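You operate a simulated robot arm through the tools that you are given. There is no shell and no other tool. Be economical: measure what you need, move in short steps, check, and stop when the job is done.

You run a simulated robot arm. Do the job below in one go: nothing can be reset, and whatever is moved stays where it is left.

TASK
Fetch the purple neck tag and set it on the grey spreader plate. Then fetch the small green bucket and set it on the top of the green tool table. Then take the teal scrub brush on the top of the blue tool table and put it away on the fourth shelf from the bottom of the green rack. Then put the clear measuring jug on the second shelf from the bottom of the blue rack. Then put the cream rag on the top of the loading stand away on the low shelf of the vice bench. Then take the red gasket on the top of the loading stand and put it away on the fourth shelf from the bottom of the green rack. Then take the small funnel and put it on the white column screen. Keep to this order. Set down upright: small green bucket, clear measuring jug.
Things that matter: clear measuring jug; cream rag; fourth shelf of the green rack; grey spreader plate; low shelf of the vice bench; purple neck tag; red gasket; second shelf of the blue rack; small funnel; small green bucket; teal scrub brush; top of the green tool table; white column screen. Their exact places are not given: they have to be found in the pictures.

Only the result counts: the job must be done as asked and must still hold three seconds after the hand-in. Knocking over, shifting, dropping, spilling or breaking anything else fails it.

THE ROBOT
A 6-joint arm with a two-finger parallel gripper on a trunk, on a base that drives. Base frame: it is fixed to the floor where the robot stands at the start and does not move with it; the origin is under the middle of the robot, x ahead of it, y to its left, z up. Units: cm, degrees, N and s.
Its first joint turns from -166.0 to 166.0 degrees. Places, roughly: clear measuring jug (8x12x13 cm) [-330, 20, 90]; cream rag (8x6x3 cm) [-450, 0, 110]; fourth shelf of the green rack [-350, 20, 130]; grey spreader plate (10x10x3 cm) [80, -130, 90]; low shelf of the vice bench [70, -290, 20]; purple neck tag (5x9x3 cm) [70, 20, 50]; red gasket (8x11x3 cm) [-470, 0, 110]; second shelf of the blue rack [-580, -80, 50]; small funnel (6x10x7 cm) [-480, 20, 110]; small green bucket (19x21x27 cm) [-100, 10, 80]; teal scrub brush (9x4x6 cm) [-160, 10, 70]; top of the green tool table [-240, 20, 70]; white column screen (10x10x3 cm) [-490, 0, 110]. Payload 3.43 kg.
Tool frame: the origin (TCP) lies between the finger pads and is the grasp point; the fingertips stand 3.4 cm ahead of it; z points along the fingers, y is the line along which they close. Largest opening 12.8 cm; finger width 2.4, thickness 1.2; the body of the gripper, 4.8 by 13 cm, starts 9.6 cm behind the TCP.
Orientation is that of the tool frame in the base frame, as a unit quaternion [x, y, z, w]. With the fingers straight down and closing along the base's y, the tool's x points along the base's -x, its y along +y and its z along -z.

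THE INTERFACE
- The arm moves only by the tool servo_tool. Its argument "series" is text: rows parted by semicolons, each of 7 numbers parted by spaces: the closure, from 0 (fully open) to 1 (shut), then the shift along the tool's x, y, z in units of 50 mm (1.0 is 50 mm), then the turn, a rotation vector about the tool's x, y, z in units of 8 degrees (1.0 is 8 degrees). In form: claw tx ty tz wx wy wz; .... A call has 1 to 12 rows; each row shifts and turns the commanded pose from where the row before left it, along the tool's axes as they then stand. A call with a number of a shift or a turn outside -1 to 1 is refused whole. Rows are played at 5 a second. More than 5 cm and 8.6 degrees between two rows, or a gripper value outside its range, and nothing of the call is played. Where a pose cannot be reached the arm comes as near as it can. A force on the tool above 40 N (or 10 N above the force at the start of the call, whichever is more), or a blocked arm, ends the call early, and 0.2 s more pass. Each finger travels about 15.3 cm/s and halts on what it meets, pressing with about 35 N; the grip force reading is that of the motor and also rises with nothing between the fingers. The clock runs only during rows and for 0.2 s after the last one: add rows that do not move to give the fingers time. It gives the time, the measured TCP pose, the force on the tool (base axes), the opening and the grip force at its end, in the units of the frame above (readings bear some noise), with the torque about the TCP (base axes, N m) and any sound that the robot's microphone picked up.
- Cameras (640 x 400 px; columns grow to the right, rows downward): "scene" is now at [10.81, 26.72, 115.63]; the picture's right is [0.87, -0.50, -0.00], its down [-0.47, -0.81, -0.36] and it looks along [0.18, 0.31, -0.93] (base axes); focal length 214 px, centre (320, 200). "wrist" rides on the gripper at [7.6, -1.1, -16] in the tool frame; the picture's right is [0.15, 0.99, 0.00], its down [-0.88, 0.13, -0.46] and it looks along [-0.45, 0.07, 0.89] (tool axes); focal length 234 px, centre (320, 200).
- capture(camera): a new picture of that camera. It takes no simulated time.
- base_move(legs): drives the robot by 1 to 6 legs, each [ahead, left, turn to the left] in cm, cm and degrees, along the robot's own axes; the way and the turn of a leg run together, so that a leg with both is an arc; at most 150 cm and 180 degrees a leg. The arm and the cameras ride along, it lands a little off, and it stops where it bumps. It gives what a move gives.
- aim_head(pan, tilt): turns the head with the scene camera to pan (to the left, within 143 degrees either way) and tilt (down, from -29 to 69), counted from straight ahead of the robot. It gives what a move gives.
- locate(camera, pixels): for up to 12 pixels [column, row] of the newest picture of that camera ("zoom" is the newest enlarged one), the place [x, y, z] in the base frame of the surface seen there, good to about 0.3 cm. It takes no simulated time.
- enlarge(camera, box): a new picture of the part [left, top, right, bottom] of that camera's present view, enlarged. It takes no simulated time.
- job_done(): hands the job in; it is judged then, once.

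Go step by step. Measure first, check grasps and placings, and put right what went wrong. The budget is 138 turns and 154 pictures, counting those below and the enlarged ones. Unless the task says otherwise, let go and move clear before handing in, and close with one line.

The tools are called after "Call:" as a command line: name --argument value ..., lists and objects as JSON in quotes. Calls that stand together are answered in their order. servo_tool: Moves the arm, as the interface text tells. Its arguments: {"type":"object","properties":{"series":{"type":"string"}},"required":["series"]} The other tools are called the same way: base_move (legs) drives the base; aim_head (pan, tilt) turns the head that bears the scene camera; capture (camera) takes a picture; locate (camera, pixels) gives the place of the surface under pixels of a picture; enlarge (camera, box) takes an enlarged picture of a part of a camera's view; job_done () hands the job in.

At the start:

```text
time_s: 0.0
tool_pos: [35.72, -57.55, 108.46]
tcp_rot: [-0.001, 1.0, 0.0, 0.0]
contact_force: [0.0, -0.4, 1.3]
ft_torque: [0.04, 0.01, -0.04]
opening: 12.79
finger_force: 0.1
robot x, y, heading: [-0.21, -0.15, -0.0]
head pan, tilt: [60.1, 68.8]
```

scene: 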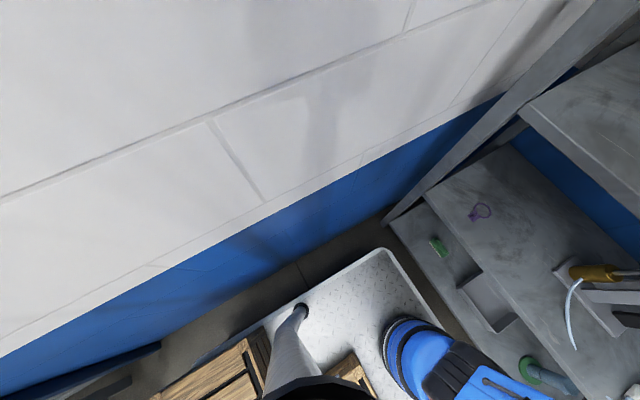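
wrist: 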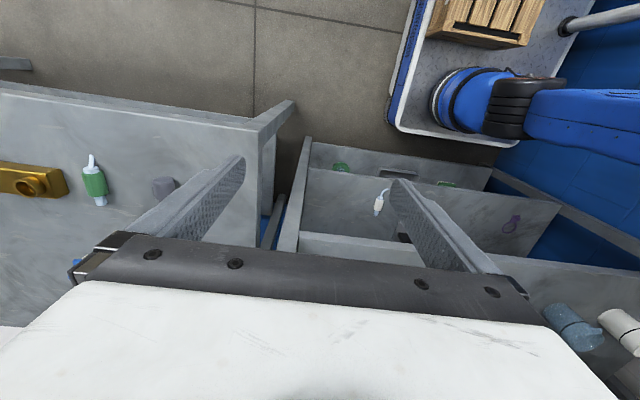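

The scene picture shows a purple tag at about (480,212) on a lower shelf ahead-left. I'll locate it and look around ahead.

Call:
locate --camera "scene" --pixels '[[480, 212], [473, 215], [487, 210], [440, 245], [450, 190], [600, 130], [540, 105], [570, 240], [390, 215], [500, 150], [600, 275], [430, 190]]'

Call:
aim_head --pan 10 --tilt 45

Call:
capture --camera "scene"

Call:
aim_head --pan -60 --tilt 35

Call:
capture --camera "scene"

```text
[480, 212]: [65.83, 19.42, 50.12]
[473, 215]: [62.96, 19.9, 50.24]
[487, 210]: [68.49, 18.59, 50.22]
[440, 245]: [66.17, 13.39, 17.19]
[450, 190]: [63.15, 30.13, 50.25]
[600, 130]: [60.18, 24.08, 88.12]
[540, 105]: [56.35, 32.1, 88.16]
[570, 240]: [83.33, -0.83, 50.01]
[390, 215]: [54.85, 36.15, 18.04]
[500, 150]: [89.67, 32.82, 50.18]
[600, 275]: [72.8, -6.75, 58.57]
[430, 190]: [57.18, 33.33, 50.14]
```

```text
time_s: 1.2
tool_pos: [35.61, -57.51, 108.36]
tcp_rot: [0.0, 1.0, 0.0, 0.0]
contact_force: [-0.1, 0.4, -0.6]
ft_torque: [0.01, 0.0, 0.01]
opening: 12.81
finger_force: 0.0
robot x, y, heading: [-0.27, -0.23, -0.4]
head pan, tilt: [10.0, 45.0]
```

```text
151 pictures are left
```

scene: 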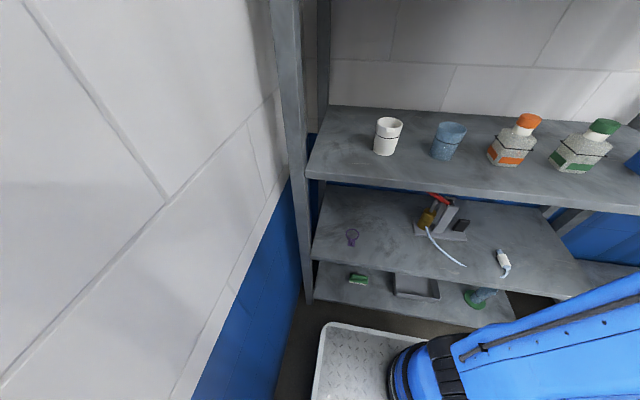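

```text
time_s: 2.6
tool_pos: [35.76, -57.63, 108.44]
tcp_rot: [0.0, 1.0, 0.0, 0.001]
contact_force: [-0.1, -0.5, 0.1]
ft_torque: [-0.02, 0.0, -0.01]
opening: 12.81
finger_force: 0.0
robot x, y, heading: [0.01, 0.29, 0.1]
head pan, tilt: [-60.0, 35.0]
```

```text
150 pictures are left
```

scene: 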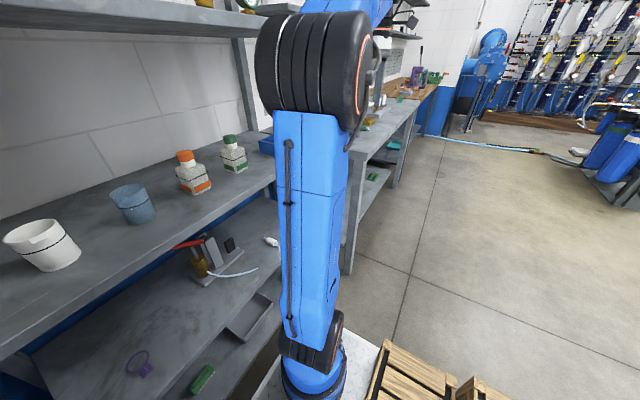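

The tag lies on the z=50 shelf about 10 cm in from the edge, with a shelf above at 88. I'll zoom on it and measure the shelf edges.

Call:
aim_head --pan 20 --tilt 45

Call:
capture --camera "scene"

Call:
enlarge --camera "scene" --box '[360, 180, 520, 280]'

Call:
aim_head --pan -45 --tilt 10

Call:
capture --camera "scene"

```text
time_s: 4.1
tool_pos: [35.72, -57.57, 108.33]
tcp_rot: [0.0, 1.0, 0.0, 0.0]
contact_force: [0.9, -0.2, 0.1]
ft_torque: [0.02, 0.0, 0.0]
opening: 12.79
finger_force: 0.0
robot x, y, heading: [-0.2, 0.21, 0.2]
head pan, tilt: [20.0, 45.0]
```

```text
149 pictures are left
```

scene: 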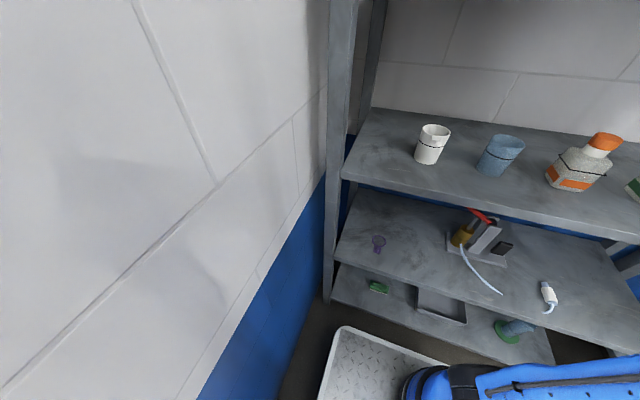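

```text
4.00 times, centred on (440, 230) of scene
```

zoom: 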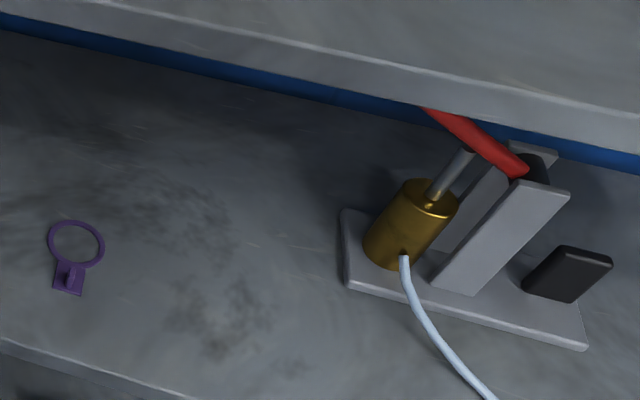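

```text
time_s: 5.5
tool_pos: [35.78, -57.52, 108.26]
tcp_rot: [0.001, 1.0, 0.0, 0.0]
contact_force: [-0.1, 0.3, 0.6]
ft_torque: [-0.01, 0.02, -0.01]
opening: 12.78
finger_force: 0.1
robot x, y, heading: [0.11, 0.15, -0.2]
head pan, tilt: [-45.0, 10.0]
```

```text
147 pictures are left
```

scene: 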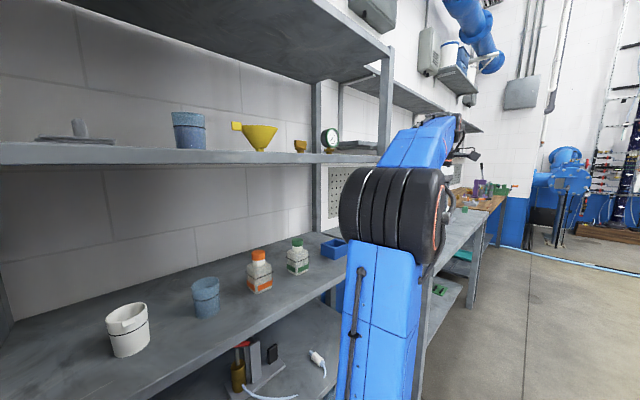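

The tag has a small upright knob on its near plate; I'll locate its parts in the zoom.

Call:
locate --camera "zoom" --pixels '[[66, 264], [67, 275], [77, 272], [56, 285], [80, 294], [60, 262], [76, 222], [100, 245], [50, 240], [75, 245], [5, 343], [280, 72]]'

Call:
locate --camera "scene" --pixels '[[128, 335], [400, 100], [372, 70], [150, 160], [90, 140], [440, 290], [330, 250], [130, 400], [80, 385]]'

Call:
capture --camera "wrist"

Call:
locate --camera "wrist" --pixels '[[95, 185], [35, 180], [165, 190], [340, 165], [380, 205], [450, 185], [512, 225], [510, 220], [290, 110], [560, 210], [500, 175], [310, 145]]'

```text
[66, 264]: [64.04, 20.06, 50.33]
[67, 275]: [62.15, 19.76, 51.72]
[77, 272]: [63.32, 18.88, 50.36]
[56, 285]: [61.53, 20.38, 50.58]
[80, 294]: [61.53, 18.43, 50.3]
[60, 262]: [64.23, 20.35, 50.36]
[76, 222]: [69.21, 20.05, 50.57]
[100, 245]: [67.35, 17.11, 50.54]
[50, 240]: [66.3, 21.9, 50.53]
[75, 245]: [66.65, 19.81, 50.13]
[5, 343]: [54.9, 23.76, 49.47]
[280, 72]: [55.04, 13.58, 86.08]
```

```text
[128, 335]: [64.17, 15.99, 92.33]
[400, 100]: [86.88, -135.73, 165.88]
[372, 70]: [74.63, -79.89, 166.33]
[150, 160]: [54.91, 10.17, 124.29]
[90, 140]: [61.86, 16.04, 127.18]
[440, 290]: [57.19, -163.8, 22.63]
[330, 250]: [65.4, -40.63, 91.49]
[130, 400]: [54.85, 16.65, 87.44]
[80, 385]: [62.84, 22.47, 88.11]
```

```text
146 pictures are left
```

wrist: 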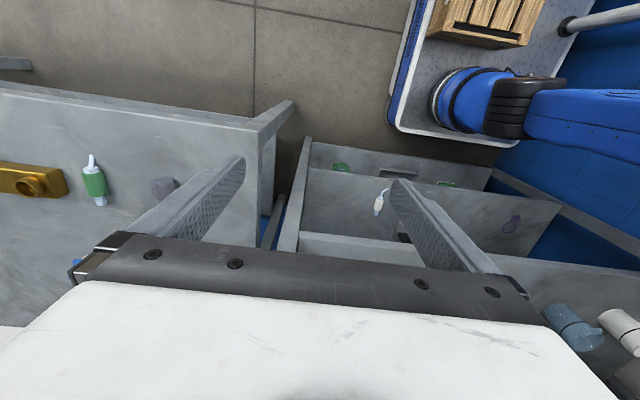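

```text
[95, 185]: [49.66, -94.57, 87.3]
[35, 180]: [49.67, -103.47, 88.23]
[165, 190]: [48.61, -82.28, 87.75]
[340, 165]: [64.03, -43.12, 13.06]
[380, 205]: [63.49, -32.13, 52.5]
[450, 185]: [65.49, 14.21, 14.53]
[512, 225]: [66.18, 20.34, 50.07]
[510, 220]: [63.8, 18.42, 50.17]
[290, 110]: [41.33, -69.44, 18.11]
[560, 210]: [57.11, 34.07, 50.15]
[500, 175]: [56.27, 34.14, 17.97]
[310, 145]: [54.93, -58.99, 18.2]
```

Now I see the shelves; I'll look behind and to the sides to learn the layout before driving.

Call:
aim_head --pan -120 --tilt 25

Call:
capture --camera "scene"

Call:
aim_head --pan 142 --tilt 25

Call:
capture --camera "scene"

```text
time_s: 7.0
tool_pos: [35.71, -57.59, 108.37]
tcp_rot: [0.0, 1.0, 0.001, -0.001]
contact_force: [0.1, 0.2, -1.1]
ft_torque: [0.04, 0.0, -0.01]
opening: 12.8
finger_force: 0.1
robot x, y, heading: [-0.08, -0.2, 0.0]
head pan, tilt: [-120.0, 25.0]
```

```text
145 pictures are left
```

scene: 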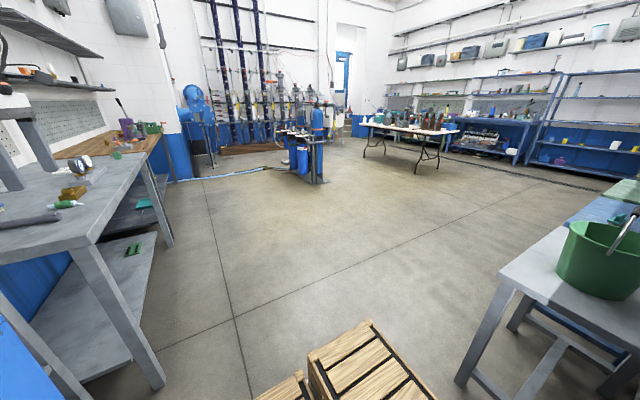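

```text
time_s: 10.6
tool_pos: [35.69, -57.55, 108.38]
tcp_rot: [0.0, 1.0, 0.0, 0.0]
contact_force: [-0.1, -0.1, -0.1]
ft_torque: [0.01, -0.03, -0.03]
opening: 12.79
finger_force: 0.0
robot x, y, heading: [-0.24, 0.01, 0.1]
head pan, tilt: [142.0, 25.0]
```

```text
144 pictures are left
```

scene: 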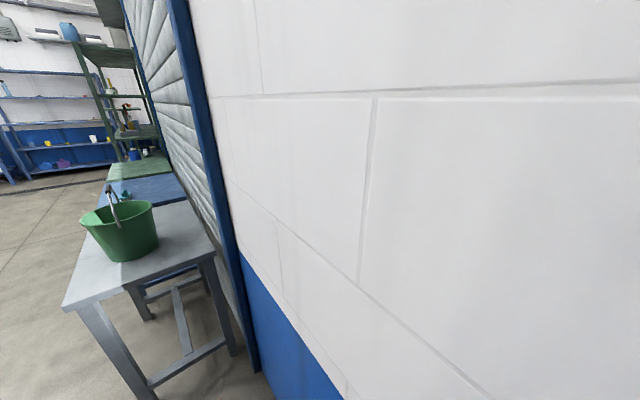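

Call:
locate --camera "scene" --pixels '[[66, 303], [210, 250], [130, 255], [152, 390], [105, 185], [112, 165], [150, 180], [125, 245], [115, 192], [190, 190]]'

Call:
aim_head --pan 20 --tilt 62

Call:
capture --camera "scene"

```text
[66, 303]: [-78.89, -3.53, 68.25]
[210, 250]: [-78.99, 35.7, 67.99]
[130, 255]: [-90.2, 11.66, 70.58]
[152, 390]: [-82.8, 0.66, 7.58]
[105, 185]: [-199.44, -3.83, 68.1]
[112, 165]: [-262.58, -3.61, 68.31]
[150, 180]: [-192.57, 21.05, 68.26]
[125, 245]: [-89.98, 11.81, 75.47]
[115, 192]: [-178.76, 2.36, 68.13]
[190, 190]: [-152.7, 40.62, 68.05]
```

```text
time_s: 12.6
tool_pos: [35.65, -57.41, 108.47]
tcp_rot: [-0.001, 1.0, 0.0, 0.0]
contact_force: [-0.6, -0.1, 0.6]
ft_torque: [0.02, 0.0, -0.04]
opening: 12.77
finger_force: 0.1
robot x, y, heading: [-0.16, -0.16, 0.0]
head pan, tilt: [20.0, 62.0]
```

```text
143 pictures are left
```

scene: 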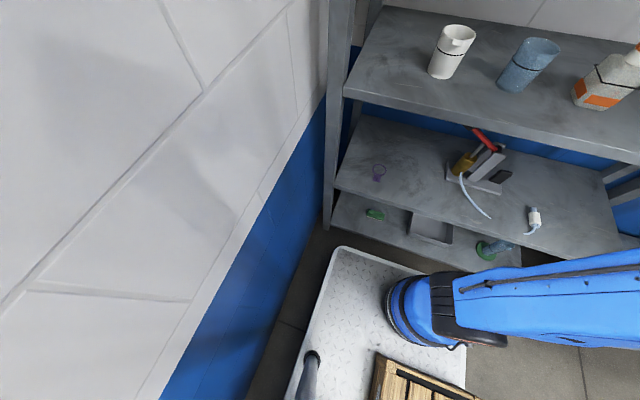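

Call:
locate --camera "scene" --pixels '[[342, 250], [430, 273], [300, 380], [405, 270], [440, 310], [470, 290], [600, 300], [385, 370]]'

Call:
servo_tool --series "0 0 0 0 0 -1 0;0 0 0 0 0 -1 0"

```text
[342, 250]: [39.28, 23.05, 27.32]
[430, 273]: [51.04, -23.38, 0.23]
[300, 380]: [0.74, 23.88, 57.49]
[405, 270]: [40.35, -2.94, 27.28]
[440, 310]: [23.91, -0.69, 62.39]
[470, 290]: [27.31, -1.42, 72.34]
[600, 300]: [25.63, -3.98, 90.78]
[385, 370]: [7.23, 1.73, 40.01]
```

```text
time_s: 13.2
tool_pos: [35.83, -57.66, 108.42]
tcp_rot: [0.0, 0.99, 0.001, 0.14]
contact_force: [1.5, -0.2, 0.1]
ft_torque: [0.02, 0.0, 0.01]
opening: 12.81
finger_force: 0.1
robot x, y, heading: [0.16, 0.1, 0.0]
head pan, tilt: [20.0, 62.0]
```

Clear deck edges: base front at x≈41, table end behind at x≈-79. I'll back up 22 cm for room, then tilt the tool to 45°.

Call:
base_move --legs '[[-22, 0, 0]]'

Call:
servo_tool --series "0 0 0 0 0 -1 0;0 0 0 0 0 -1 0;0 0 0 0 0 -1 0;0 0 0 0 0 -0.625 0;0 0 1 0 0 0 0;0 0 1 0 0 0 0;0 0 1 0 0 0 0;0 0 1 0 0 0 0;0 0 1 0 0 0 0;0 0 1 0 0 0 0"

```text
time_s: 14.9
tool_pos: [13.83, -57.47, 108.59]
tcp_rot: [0.0, 0.99, 0.0, 0.139]
contact_force: [-0.5, -0.7, 0.2]
ft_torque: [-0.03, -0.03, -0.01]
opening: 12.83
finger_force: 0.0
robot x, y, heading: [-21.7, 0.06, 0.0]
head pan, tilt: [20.0, 62.0]
```

```text
time_s: 17.1
tool_pos: [13.99, -27.64, 108.45]
tcp_rot: [0.0, 0.924, 0.0, 0.383]
contact_force: [-1.0, -0.9, 0.0]
ft_torque: [0.04, -0.03, 0.05]
opening: 12.8
finger_force: 0.0
robot x, y, heading: [-21.91, 0.15, -0.2]
head pan, tilt: [20.0, 62.0]
```

Orientation is right (45° tilt). I'll swing over to in front of the tag, staying outside the shelf, then descend.

Call:
servo_tool --series "0 -0.365 0.788 0.365 0 0 0;0 -0.365 0.788 0.365 0 0 0;0 -0.365 0.788 0.365 0 0 0;0 -0.365 0.788 0.365 0 0 0;0 -0.365 0.788 0.365 0 0 0;0 -0.365 0.788 0.365 0 0 0;0 -0.365 0.788 0.365 0 0 0;0 -0.365 0.788 0.365 0 0 0;0 -0.365 0.788 0.365 0 0 0;0 -0.365 0.788 0.365 0 0 0;0 -0.365 0.788 0.365 0 0 0;0 -0.365 0.788 0.365 0 0 0"

Call:
servo_tool --series "0 0.6 0 0.6 0 0 0;0 0.6 0 0.6 0 0 0;0 0.6 0 0.6 0 0 0;0 0.6 0 0.6 0 0 0;0 0.6 0 0.6 0 0 0;0 0.6 0 0.6 0 0 0;0 0.6 0 0.6 0 0 0;0 0.6 0 0.6 0 0 0;0 0.6 0 0.6 0 0 0"

Call:
capture --camera "wrist"

```text
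time_s: 18.8
tool_pos: [3.12, -33.28, 109.59]
tcp_rot: [0.677, 0.621, -0.336, 0.206]
contact_force: [-0.1, 0.6, -0.5]
ft_torque: [-0.01, 0.01, 0.01]
opening: 12.79
finger_force: 0.1
robot x, y, heading: [-21.96, 0.27, 0.1]
head pan, tilt: [20.0, 62.0]
stopped in row 8: the arm was blocked; the commanded pose is now the measured one
```

```text
time_s: 20.8
tool_pos: [-1.2, -34.17, 81.2]
tcp_rot: [0.678, 0.622, -0.334, 0.204]
contact_force: [-0.9, 0.0, 0.0]
ft_torque: [-0.01, 0.02, 0.01]
opening: 12.81
finger_force: 0.0
out of reach, approached as far as the arm can: row 7, 8, 9
robot x, y, heading: [-21.96, -0.23, 0.4]
head pan, tilt: [20.0, 62.0]
```

```text
142 pictures are left
```

wrist: 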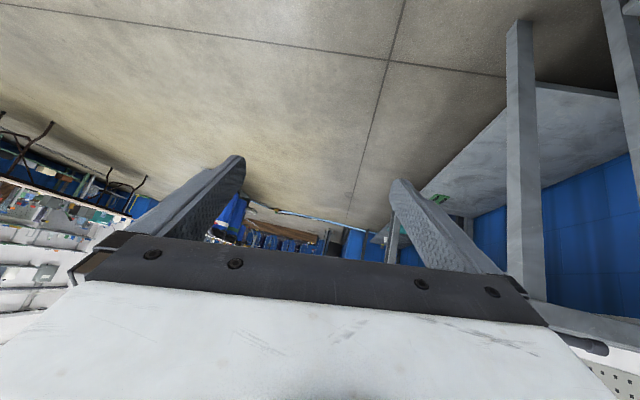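

The arm swung into a tight posture near its own column. I'll look at it with the head before untangling.

Call:
aim_head --pan -45 --tilt 50

Call:
capture --camera "scene"

Call:
locate --camera "scene" --pixels '[[320, 200], [320, 260], [320, 320], [280, 260], [360, 260], [250, 200], [400, 200], [320, 140], [200, 300], [440, 300], [320, 390], [400, 380]]'

```text
time_s: 22.1
tool_pos: [-1.37, -34.08, 81.23]
tcp_rot: [0.677, 0.622, -0.334, 0.205]
contact_force: [1.1, 0.4, -0.1]
ft_torque: [0.0, 0.02, -0.01]
opening: 12.81
finger_force: 0.1
robot x, y, heading: [-22.17, -0.12, 0.2]
head pan, tilt: [-45.0, 50.0]
```

```text
141 pictures are left
```

scene: 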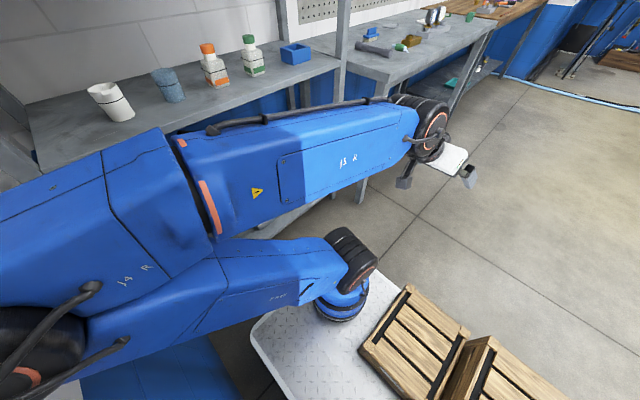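

```text
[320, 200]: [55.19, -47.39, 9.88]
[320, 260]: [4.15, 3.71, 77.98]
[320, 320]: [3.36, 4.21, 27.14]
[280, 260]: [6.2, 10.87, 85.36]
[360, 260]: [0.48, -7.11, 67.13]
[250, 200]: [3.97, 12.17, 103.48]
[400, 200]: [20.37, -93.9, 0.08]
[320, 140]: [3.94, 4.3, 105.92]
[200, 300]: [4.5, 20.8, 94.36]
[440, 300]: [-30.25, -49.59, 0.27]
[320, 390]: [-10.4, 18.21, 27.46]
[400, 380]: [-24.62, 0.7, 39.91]
```

The arm's column stands about 22 cm ahead of the robot's middle, so the tool was far too close to it. I'll level the roll, raise and extend the arm to about 60 cm from its column, then reposition the base.

Call:
servo_tool --series "0 -0.9 0.18 0 0 0 0.7;0 -0.9 0.18 0 0 0 0.69;0 -0.92 0.18 0 0 0 0;0 -0.92 0.18 0 0 0 0;0 -0.92 0.18 0 0 0 0;0 -0.92 0.18 0 0 0 0;0 -0.92 0.18 0 0 0 0;0 -0.92 0.18 0 0 0 0;0 0 0 0 -0.707 0 -0.707;0 0 0 0 -0.707 0 -0.707"

Call:
base_move --legs '[[0, -28, 0]]'

```text
time_s: 24.3
tool_pos: [-0.48, -60.65, 107.61]
tcp_rot: [0.648, 0.652, -0.279, 0.277]
contact_force: [0.0, -0.1, 0.2]
ft_torque: [-0.02, -0.01, -0.01]
opening: 12.81
finger_force: 0.1
robot x, y, heading: [-21.87, -0.27, -0.0]
head pan, tilt: [-45.0, 50.0]
```

```text
time_s: 26.3
tool_pos: [-0.33, -88.72, 107.49]
tcp_rot: [0.649, 0.652, -0.279, 0.277]
contact_force: [-0.1, -0.2, -0.4]
ft_torque: [-0.01, -0.01, 0.01]
opening: 12.79
finger_force: 0.0
robot x, y, heading: [-21.82, -28.12, 0.6]
head pan, tilt: [-45.0, 50.0]
```

Pose is clean now. I'll shift away from the table and back up so that the arm can swing around clear of the shelf front.

Call:
base_move --legs '[[0, -8, 0], [-22, 0, 0]]'

Call:
servo_tool --series "0 0.029 0.98 -0.029 -0.418 0 -0.418;0 0.029 0.98 -0.029 -0.418 0 -0.418;0 0.029 0.98 -0.029 -0.418 0 -0.418;0 0.029 0.98 -0.029 -0.418 0 -0.418;0 0.029 0.98 -0.029 -0.418 0 -0.418;0 0.029 0.98 -0.029 -0.418 0 -0.418;0 0.029 0.98 -0.029 -0.418 0 -0.418;0 0.029 0.98 -0.029 -0.418 0 -0.418;0 0.029 0.98 -0.029 -0.418 0 -0.418;0 0.029 0.98 -0.029 -0.418 0 -0.418;0 0.029 0.98 -0.029 -0.418 0 -0.418;0 0.029 0.98 -0.029 -0.418 0 -0.418"

```text
time_s: 28.6
tool_pos: [-22.34, -97.18, 107.53]
tcp_rot: [0.649, 0.651, -0.279, 0.276]
contact_force: [0.4, 0.1, -0.7]
ft_torque: [-0.02, 0.03, 0.0]
opening: 12.79
finger_force: 0.0
robot x, y, heading: [-44.48, -36.12, 0.1]
head pan, tilt: [-45.0, 50.0]
```

```text
time_s: 31.2
tool_pos: [27.24, -70.28, 106.81]
tcp_rot: [0.259, 0.885, -0.12, 0.368]
contact_force: [0.4, -1.0, 0.3]
ft_torque: [0.0, 0.01, 0.04]
opening: 12.8
finger_force: 0.0
robot x, y, heading: [-44.36, -36.63, 0.3]
head pan, tilt: [-45.0, 50.0]
```

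The arc works as planned; continuing the swing to about +38°.

Call:
servo_tool --series "0 0.029 0.98 -0.029 -0.418 0 -0.418;0 0.029 0.98 -0.029 -0.418 0 -0.418;0 0.029 0.98 -0.029 -0.418 0 -0.418;0 0.029 0.98 -0.029 -0.418 0 -0.418;0 0.029 0.98 -0.029 -0.418 0 -0.418;0 0.029 0.98 -0.029 -0.418 0 -0.418;0 0.029 0.98 -0.029 -0.418 0 -0.418;0 0.029 0.98 -0.029 -0.418 0 -0.418;0 0.029 0.98 -0.029 -0.418 0 -0.418;0 0.029 0.98 -0.029 -0.418 0 -0.418;0 0.029 0.98 -0.029 -0.418 0 -0.418;0 0.029 0.98 -0.029 -0.418 0 -0.418"

Call:
servo_tool --series "0 0.029 0.98 -0.029 -0.418 0 -0.418;0 0.029 0.98 -0.029 -0.418 0 -0.418;0 0.029 0.98 -0.029 -0.418 0 -0.418"

```text
time_s: 33.8
tool_pos: [31.9, -14.11, 105.44]
tcp_rot: [-0.192, 0.906, 0.068, 0.37]
contact_force: [-0.6, 0.5, -0.2]
ft_torque: [0.02, -0.01, 0.0]
opening: 12.79
finger_force: 0.0
robot x, y, heading: [-43.99, -36.61, 0.1]
head pan, tilt: [-45.0, 50.0]
```

```text
time_s: 34.6
tool_pos: [24.39, -1.52, 105.16]
tcp_rot: [-0.302, 0.876, 0.115, 0.357]
contact_force: [-0.2, 0.0, 0.3]
ft_torque: [0.01, 0.01, -0.01]
opening: 12.81
finger_force: 0.0
robot x, y, heading: [-44.21, -36.77, 0.1]
head pan, tilt: [-45.0, 50.0]
```

Now heading ~37°, tilt 45°. I'll lower the tool to shelf-gap height, then drive 20 cm forward.

Call:
servo_tool --series "0 0.61 0.012 0.63 0 0 0;0 0.61 0.012 0.63 0 0 0;0 0.61 0.012 0.63 0 0 0;0 0.61 0.012 0.63 0 0 0;0 0.61 0.012 0.63 0 0 0;0 0.61 0.012 0.63 0 0 0;0 0.61 0.012 0.63 0 0 0;0 0.61 0.012 0.63 0 0 0"

Call:
base_move --legs '[[20, 0, 0]]'

Call:
capture --camera "wrist"

```text
time_s: 36.4
tool_pos: [24.32, -1.03, 70.05]
tcp_rot: [-0.302, 0.876, 0.115, 0.357]
contact_force: [-0.8, 0.6, -0.3]
ft_torque: [-0.05, -0.01, 0.03]
opening: 12.82
finger_force: 0.0
robot x, y, heading: [-44.12, -36.41, 0.0]
head pan, tilt: [-45.0, 50.0]
```

```text
time_s: 38.0
tool_pos: [44.12, -1.05, 69.92]
tcp_rot: [-0.302, 0.877, 0.115, 0.357]
contact_force: [-0.3, 0.3, -0.1]
ft_torque: [-0.04, 0.02, 0.0]
opening: 12.81
finger_force: 0.1
robot x, y, heading: [-24.49, -36.22, 0.2]
head pan, tilt: [-45.0, 50.0]
```

```text
140 pictures are left
```

wrist: 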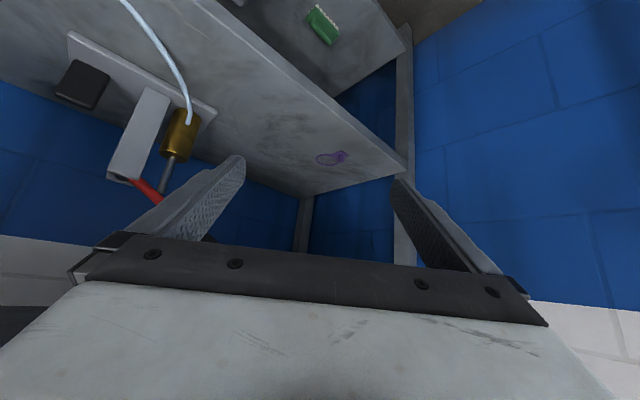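

The tag is visible between the fingers ahead, at (333,158). I'll advance to a pre-grasp pose 8 cm short and zoom.

Call:
servo_tool --series "0 -0.255 0.182 0.707 0 0 0;0 -0.255 0.182 0.707 0 0 0;0 -0.255 0.182 0.707 0 0 0;0 -0.255 0.182 0.707 0 0 0;0 -0.255 0.182 0.707 0 0 0;0 -0.255 0.182 0.707 0 0 0"

Call:
enlarge --camera "wrist" --box '[240, 120, 400, 220]'

```text
time_s: 39.4
tool_pos: [57.2, 15.66, 59.98]
tcp_rot: [-0.301, 0.877, 0.114, 0.357]
contact_force: [1.0, -0.6, 0.3]
ft_torque: [0.02, 0.01, 0.0]
opening: 12.81
finger_force: 0.0
robot x, y, heading: [-24.35, -36.4, 0.2]
head pan, tilt: [-45.0, 50.0]
```

```text
4.00 times, centred on (320, 170) of wrist
```

zoom: 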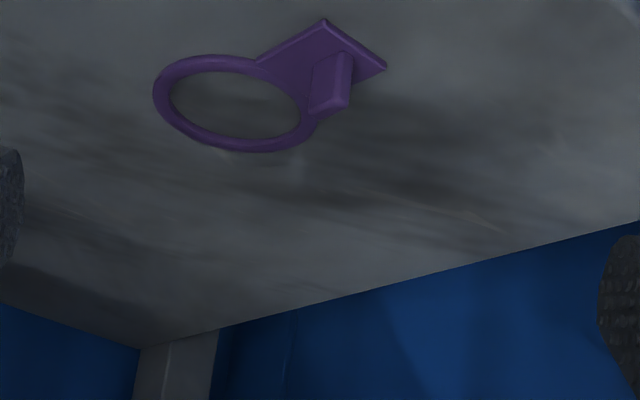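

The knob is a small block aligned with the tag; I'll measure it and yaw the tool to heading 0 so the fingers close along base y.

Call:
locate --camera "zoom" --pixels '[[330, 70], [345, 105], [350, 70], [318, 100], [323, 22], [384, 66], [335, 100], [265, 65], [312, 60]]'

Call:
servo_tool --series "0 -0.15 0.88 0.13 0 0 0;0 0 0 0 0.64 0.01 0.66;0 0 0 0 0.64 0.01 0.66;0 0 0 0 0.64 0.01 0.66;0 0 0 0 0.64 0.01 0.66;0 0 0 0 0.64 0.01 0.66"

Call:
capture --camera "wrist"

```text
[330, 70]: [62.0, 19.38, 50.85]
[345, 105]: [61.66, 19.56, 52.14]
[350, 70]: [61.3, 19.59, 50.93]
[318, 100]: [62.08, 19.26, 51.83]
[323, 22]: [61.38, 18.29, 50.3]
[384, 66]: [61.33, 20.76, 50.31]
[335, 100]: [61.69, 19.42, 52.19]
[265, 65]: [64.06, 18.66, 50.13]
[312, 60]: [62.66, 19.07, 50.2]
```

```text
time_s: 40.8
tool_pos: [55.22, 19.61, 60.04]
tcp_rot: [-0.008, 0.927, -0.005, 0.376]
contact_force: [-0.3, -0.5, 1.1]
ft_torque: [0.02, -0.01, 0.02]
opening: 12.77
finger_force: 0.0
robot x, y, heading: [-24.28, -35.79, 0.1]
head pan, tilt: [-45.0, 50.0]
```

```text
138 pictures are left
```

wrist: 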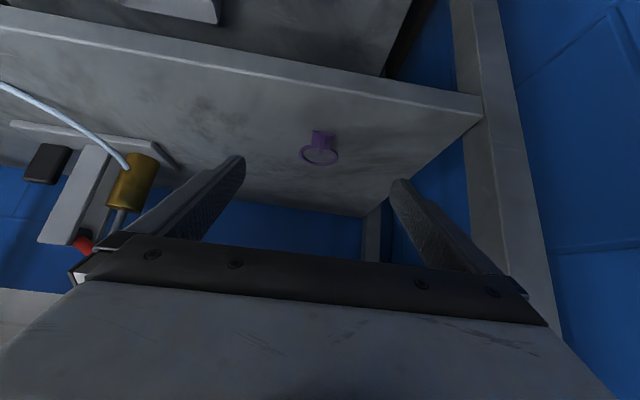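

Knob centre ≈ (61.8,19.5), top ≈52.3. I'll go in along the tool axis and close.

Call:
servo_tool --series "0.4 0.03 0 0.54 0 0 0;0.6 0.03 0 0.54 0 0 0;0.6 0.03 -0.02 0.54 0 0 0;0.6 0 0 0 0 0 0;1 0 0 0 0 0 0;1 0 0 0 0 0 0;1 0 0 0 0 0 0"

Call:
enlarge --camera "wrist" --box '[200, 80, 440, 230]'

```text
time_s: 42.4
tool_pos: [60.4, 19.34, 53.83]
tcp_rot: [-0.009, 0.927, -0.005, 0.376]
contact_force: [-1.1, 0.2, 0.8]
ft_torque: [0.01, 0.02, -0.01]
opening: 0.47
finger_force: 35.2
robot x, y, heading: [-24.28, -36.55, 0.0]
head pan, tilt: [-45.0, 50.0]
```

```text
2.67 times, centred on (320, 155) of wrist
```

zoom: 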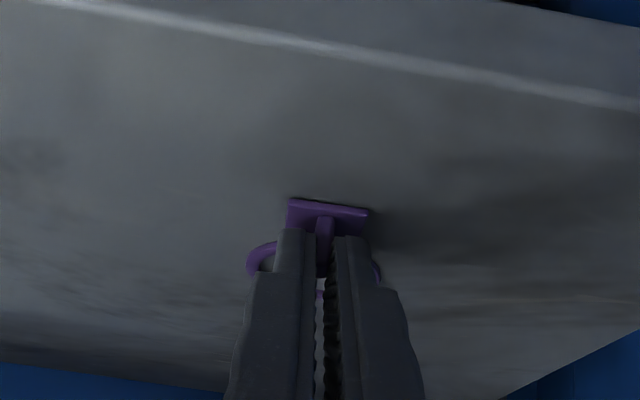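

The knob is held (opening 0.47). I'll lift and retract out of the shelf.

Call:
servo_tool --series "1 -0.4 0 -0.4 0 0 0;1 -0.4 0 -0.4 0 0 0;1 -0.4 0 -0.4 0 0 0;1 0.717 0 -0.697 0 0 0;1 0.717 0 -0.697 0 0 0;1 0.717 0 -0.697 0 0 0;1 0.717 0 -0.697 0 0 0"

Call:
capture --camera "wrist"

Call:
aim_head --pan -45 --tilt 30

Call:
capture --camera "scene"

```text
time_s: 44.0
tool_pos: [40.66, 19.58, 62.23]
tcp_rot: [-0.009, 0.927, -0.005, 0.376]
contact_force: [0.2, 0.3, -0.3]
ft_torque: [-0.01, -0.01, 0.02]
opening: 0.44
finger_force: 35.2
robot x, y, heading: [-24.47, -36.57, -0.2]
head pan, tilt: [-45.0, 50.0]
```

```text
136 pictures are left
```

wrist: 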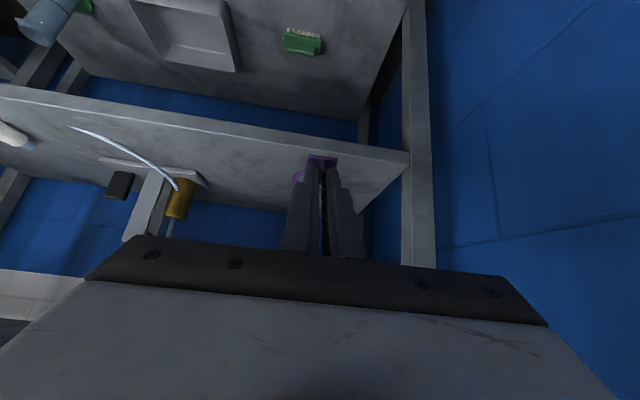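

```text
time_s: 44.9
tool_pos: [40.67, 19.74, 62.19]
tcp_rot: [-0.01, 0.927, -0.003, 0.375]
contact_force: [-0.3, -0.2, -0.2]
ft_torque: [-0.02, 0.0, 0.0]
opening: 0.45
finger_force: 35.2
robot x, y, heading: [-23.96, -36.62, -0.1]
head pan, tilt: [-45.0, 30.0]
```

```text
135 pictures are left
```

scene: 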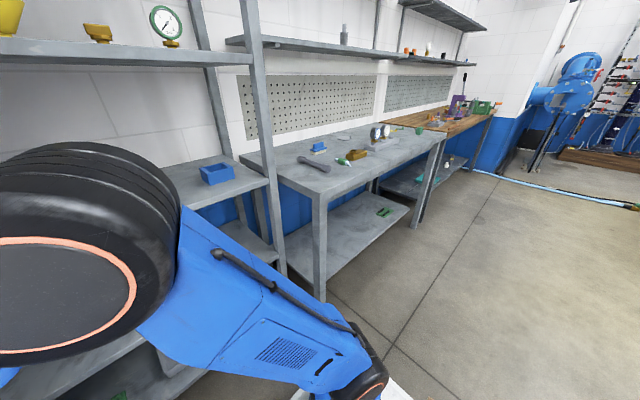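

Tag held. Now I look at the bench for the grey spreader plate.

Call:
enlarge --camera "scene" --box '[280, 90, 460, 202]'

Call:
locate --camera "zoom" --pixels '[[130, 220], [200, 140], [220, 250], [270, 225], [340, 160], [245, 170], [160, 200], [100, 260], [30, 250], [350, 200], [470, 170], [250, 290]]'

```text
3.56 times, centred on (370, 146) of scene
```

zoom: 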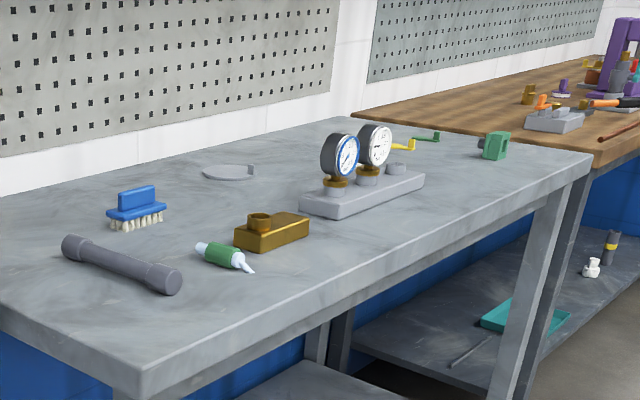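

```text
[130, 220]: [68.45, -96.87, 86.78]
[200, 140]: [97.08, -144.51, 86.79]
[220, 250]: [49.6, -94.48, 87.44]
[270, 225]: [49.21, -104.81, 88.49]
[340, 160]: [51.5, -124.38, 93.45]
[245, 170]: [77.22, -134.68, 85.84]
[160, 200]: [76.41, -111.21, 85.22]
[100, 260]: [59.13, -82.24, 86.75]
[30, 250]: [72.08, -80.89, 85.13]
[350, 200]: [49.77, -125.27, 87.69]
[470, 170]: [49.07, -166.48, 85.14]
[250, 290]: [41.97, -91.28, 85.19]
```

Call:
enlarge --camera "scene" --box '[325, 122, 365, 147]'

Call:
locate --camera "scene" --pixels '[[230, 42], [380, 55], [300, 50], [340, 50], [265, 175], [250, 110], [240, 155]]'

```text
16.00 times, centred on (345, 134) of scene
```

zoom: 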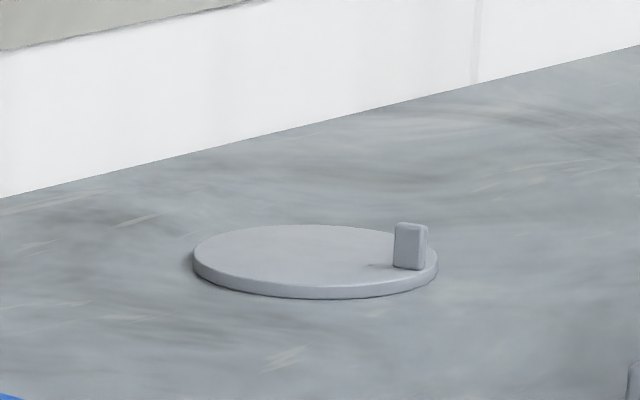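

```text
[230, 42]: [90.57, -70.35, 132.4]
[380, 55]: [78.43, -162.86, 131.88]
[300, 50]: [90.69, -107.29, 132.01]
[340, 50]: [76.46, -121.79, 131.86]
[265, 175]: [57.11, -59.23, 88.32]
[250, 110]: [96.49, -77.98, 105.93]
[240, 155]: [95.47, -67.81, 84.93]
```

Call:
locate --camera "zoom" --pixels '[[310, 260], [195, 260], [425, 275], [315, 230], [300, 283], [408, 262], [410, 228], [400, 250], [360, 285], [240, 240], [355, 255], [280, 250]]'

```text
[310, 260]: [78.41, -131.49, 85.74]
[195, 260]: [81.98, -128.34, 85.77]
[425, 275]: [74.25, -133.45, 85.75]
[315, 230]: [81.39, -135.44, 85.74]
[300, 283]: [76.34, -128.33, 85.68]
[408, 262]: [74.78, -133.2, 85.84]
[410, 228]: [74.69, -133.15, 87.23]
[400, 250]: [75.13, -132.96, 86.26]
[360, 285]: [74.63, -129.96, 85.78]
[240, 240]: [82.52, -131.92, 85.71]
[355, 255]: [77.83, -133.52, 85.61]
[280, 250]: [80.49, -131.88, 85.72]
```

The disc centre is about (78.8,-131.9), top 85.7, with a tab on its -x,-y edge, so I'll bring the tag in at heading -45°. First raise the arm, back away, shift right.

Call:
servo_tool --series "1 -0.67 0 -0.688 0 0 0;1 -0.67 0 -0.688 0 0 0;1 -0.67 0 -0.688 0 0 0;1 -0.67 0 -0.688 0 0 0;1 -0.67 0 -0.688 0 0 0;1 -0.67 0 -0.688 0 0 0;1 -0.67 0 -0.688 0 0 0;1 -0.67 0 -0.688 0 0 0;1 -0.67 0 -0.688 0 0 0;1 -0.67 0 -0.688 0 0 0"

Call:
base_move --legs '[[-35, 0, 0], [0, -31, 0]]'

Call:
servo_tool --series "1 -0.325 -0.88 0.315 0 0 0;1 -0.325 -0.88 0.315 0 0 0;1 -0.325 -0.88 0.315 0 0 0;1 -0.325 -0.88 0.315 0 0 0;1 -0.325 -0.88 0.315 0 0 0;1 -0.325 -0.88 0.315 0 0 0;1 -0.325 -0.88 0.315 0 0 0;1 -0.325 -0.88 0.315 0 0 0;1 -0.325 -0.88 0.315 0 0 0;1 -0.325 -0.88 0.315 0 0 0;1 -0.325 -0.88 0.315 0 0 0;1 -0.325 -0.88 0.315 0 0 0"

Call:
servo_tool --series "1 0.245 -0.875 -0.238 0 0 0;1 0.245 -0.875 -0.238 0 0 0;1 0.245 -0.875 -0.238 0 0 0;1 0.245 -0.875 -0.238 0 0 0;1 0.245 -0.875 -0.238 0 0 0;1 0.245 -0.875 -0.238 0 0 0;1 0.245 -0.875 -0.238 0 0 0;1 0.245 -0.875 -0.238 0 0 0;1 0.245 -0.875 -0.238 0 0 0;1 0.245 -0.875 -0.238 0 0 0;1 0.245 -0.875 -0.238 0 0 0;1 0.245 -0.875 -0.238 0 0 0"

Call:
servo_tool --series "1 0 0 0 0.654 0 0.672;1 0 0 0 0.654 0 0.672;1 0 0 0 0.654 0 0.672;1 0 0 0 0.654 0 0.672;1 0 0 0 0.654 0 0.672;1 0 0 0 0.654 0 0.672"

```text
time_s: 47.1
tool_pos: [40.61, 20.49, 110.21]
tcp_rot: [-0.01, 0.927, -0.004, 0.375]
contact_force: [0.4, 0.2, 0.0]
ft_torque: [0.04, 0.06, 0.0]
opening: 0.47
finger_force: 35.6
robot x, y, heading: [-24.34, -36.28, 0.1]
head pan, tilt: [-45.0, 30.0]
```

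```text
time_s: 51.0
tool_pos: [5.59, -10.49, 110.23]
tcp_rot: [-0.006, 0.927, -0.005, 0.375]
contact_force: [0.7, -0.1, -0.3]
ft_torque: [0.0, 0.02, -0.02]
opening: 0.44
finger_force: 35.2
robot x, y, heading: [-59.75, -67.42, -0.3]
head pan, tilt: [-45.0, 30.0]
```

```text
time_s: 53.6
tool_pos: [33.51, -62.81, 111.33]
tcp_rot: [-0.006, 0.926, -0.006, 0.377]
contact_force: [-0.6, -0.4, 0.5]
ft_torque: [-0.02, 0.01, -0.03]
opening: 0.46
finger_force: 35.3
robot x, y, heading: [-59.89, -67.16, -0.2]
head pan, tilt: [-45.0, 30.0]
```

```text
time_s: 56.2
tool_pos: [13.02, -115.46, 112.26]
tcp_rot: [-0.007, 0.927, -0.006, 0.376]
contact_force: [0.2, 0.1, 0.9]
ft_torque: [-0.05, 0.08, 0.0]
opening: 0.46
finger_force: 35.3
robot x, y, heading: [-59.8, -67.2, -0.0]
head pan, tilt: [-45.0, 30.0]
```

```text
time_s: 57.6
tool_pos: [13.14, -115.79, 111.93]
tcp_rot: [0.349, 0.856, -0.15, 0.35]
contact_force: [-0.9, -0.1, -0.2]
ft_torque: [0.01, -0.01, 0.02]
opening: 0.44
finger_force: 34.4
robot x, y, heading: [-59.97, -66.77, -0.2]
head pan, tilt: [-45.0, 30.0]
```

Pose good (heading -45°, tag still held). Drive forward 53 cm so the plate comes within reach, then check.

Call:
base_move --legs '[[53, 0, 0]]'

Call:
aim_head --pan -60 --tilt 35

Call:
capture --camera "scene"

Call:
capture --camera "wrist"

```text
time_s: 60.6
tool_pos: [64.88, -117.02, 111.9]
tcp_rot: [0.352, 0.855, -0.151, 0.35]
contact_force: [0.0, 0.1, -0.4]
ft_torque: [0.03, -0.04, -0.01]
opening: 0.46
finger_force: 35.4
robot x, y, heading: [-7.56, -67.67, -0.8]
head pan, tilt: [-45.0, 30.0]
```

```text
time_s: 61.4
tool_pos: [64.92, -116.9, 111.77]
tcp_rot: [0.352, 0.855, -0.15, 0.351]
contact_force: [0.1, 0.8, -0.3]
ft_torque: [0.01, -0.02, -0.03]
opening: 0.46
finger_force: 35.1
robot x, y, heading: [-7.65, -67.69, -0.6]
head pan, tilt: [-60.0, 35.0]
```

```text
132 pictures are left
```

scene: 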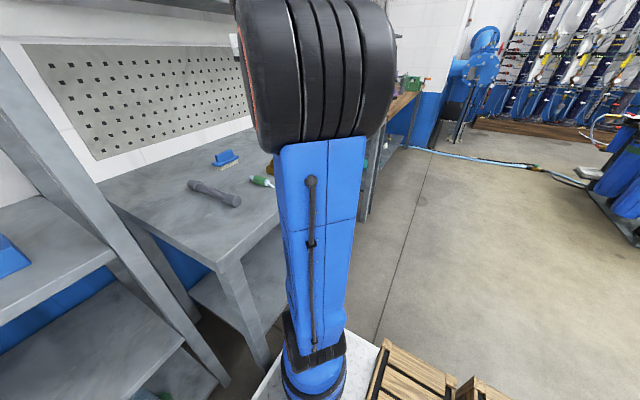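

```text
131 pictures are left
```

wrist: 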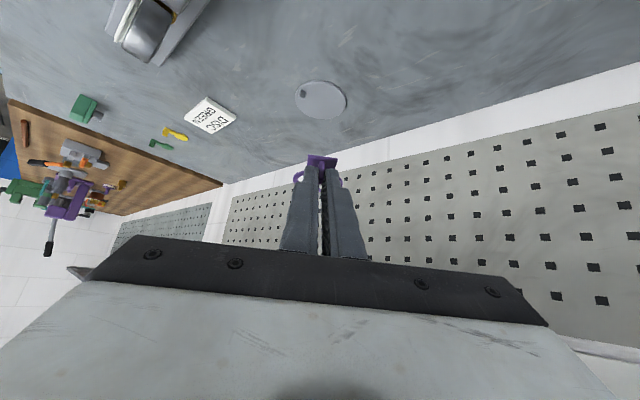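

The wrist camera sees the disc at (321,101) with its tab at (303,94); measuring it from here.

Call:
locate --camera "wrist" --pixels '[[296, 97], [347, 103], [318, 82], [325, 119], [322, 100], [302, 94]]'

```text
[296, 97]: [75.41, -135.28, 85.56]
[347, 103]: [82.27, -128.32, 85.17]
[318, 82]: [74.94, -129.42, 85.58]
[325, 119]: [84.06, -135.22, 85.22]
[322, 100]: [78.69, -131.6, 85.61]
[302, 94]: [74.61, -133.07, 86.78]
```

Call:
servo_tool --series "1 0.072 0 0.815 0 0 0;1 0.072 0 0.815 0 0 0;1 0.072 0 0.815 0 0 0;1 0.072 0 0.815 0 0 0;1 0.072 0 0.815 0 0 0;1 0.072 0 0.815 0 0 0"

Call:
enlarge --camera "wrist" --box '[200, 80, 440, 230]'

```text
time_s: 62.8
tool_pos: [76.04, -128.39, 93.09]
tcp_rot: [0.352, 0.855, -0.15, 0.35]
contact_force: [-0.3, 0.3, 0.5]
ft_torque: [0.08, 0.03, 0.0]
opening: 0.44
finger_force: 34.7
robot x, y, heading: [-7.6, -67.56, -0.7]
head pan, tilt: [-60.0, 35.0]
```

```text
2.67 times, centred on (320, 155) of wrist
```

zoom: 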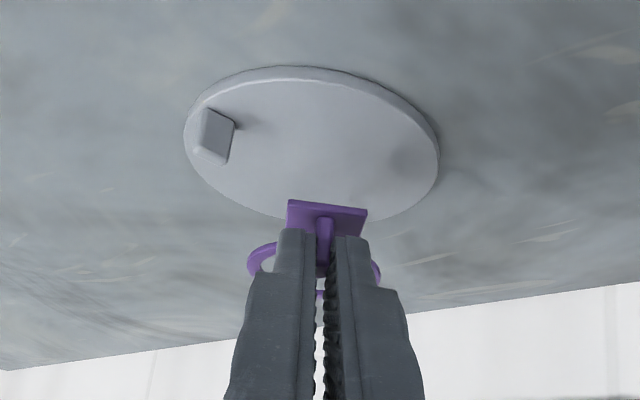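

Aligned; lowering gently 3.4 cm onto the disc.

Call:
servo_tool --series "1 0.141 0 0.142 0 0 0;1 0.141 0 0.142 0 0 0;1 0.141 0 0.142 0 0 0;1 0.05 0 0.05 0 0 0;1 0 0 0 0 0 0"

Call:
enlarge --camera "wrist" --box '[200, 80, 440, 230]'

```text
time_s: 64.0
tool_pos: [75.99, -128.55, 89.49]
tcp_rot: [0.354, 0.854, -0.151, 0.35]
contact_force: [0.0, 0.3, -0.4]
ft_torque: [0.02, 0.05, 0.01]
opening: 0.46
finger_force: 35.4
robot x, y, heading: [-7.27, -67.62, -0.7]
head pan, tilt: [-60.0, 35.0]
```

```text
2.67 times, centred on (320, 155) of wrist
```

zoom: 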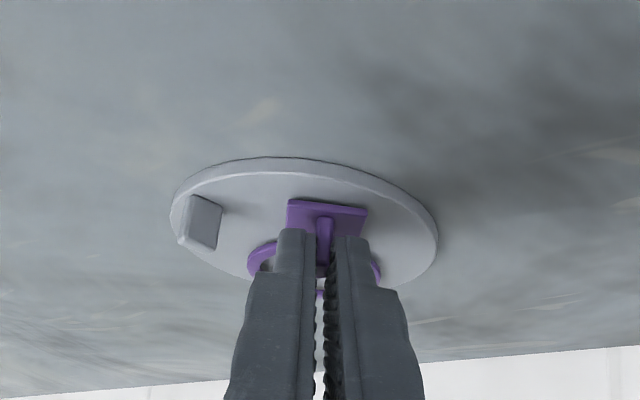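

No contact yet; creeping down a bit more.

Call:
servo_tool --series "1 0.03 0 0.03 0 0 0;1 0.03 0 0.03 0 0 0;1 0 0 0 0 0 0"

```text
time_s: 64.8
tool_pos: [75.92, -128.43, 89.42]
tcp_rot: [0.354, 0.854, -0.151, 0.351]
contact_force: [3.8, -1.3, 12.6]
ft_torque: [-0.27, -0.49, 0.03]
opening: 0.44
finger_force: 35.7
robot x, y, heading: [-7.6, -67.32, -0.7]
head pan, tilt: [-60.0, 35.0]
```

Contact felt (12.6 N up). Opening a little and backing off along the tool axis.

Call:
servo_tool --series "0.85 0 0 0 0 0 0;0.8 0 0 0 0 0 0;0.8 0 0 -0.3 0 0 0;0.8 0 0 -0.8 0 0 0;0.8 0 0 -1 0 0 0;0.8 0 0 -1 0 0 0;0.8 0 0 -1 0 0 0"

Call:
capture --camera "wrist"

Call:
enlarge --camera "wrist" --box '[240, 60, 400, 160]'

```text
time_s: 66.4
tool_pos: [65.38, -117.91, 103.78]
tcp_rot: [0.353, 0.854, -0.151, 0.35]
contact_force: [1.1, -0.2, -1.0]
ft_torque: [0.04, 0.01, -0.01]
opening: 2.56
finger_force: 0.2
robot x, y, heading: [-7.21, -67.3, -0.9]
head pan, tilt: [-60.0, 35.0]
```

```text
128 pictures are left
```

wrist: 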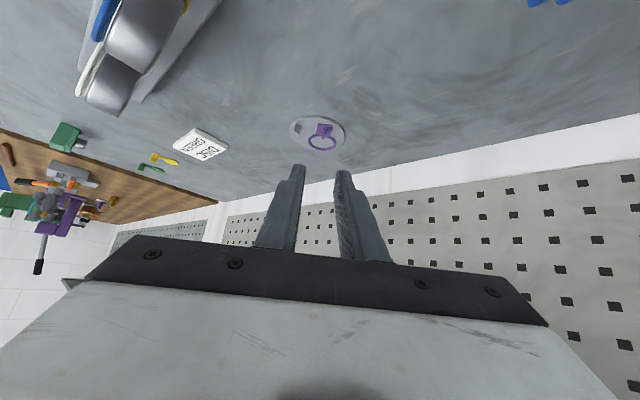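

```text
4.00 times, centred on (320, 110) of wrist
```

zoom: 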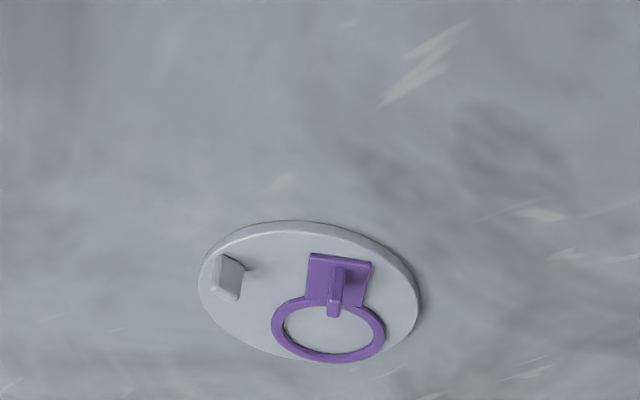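

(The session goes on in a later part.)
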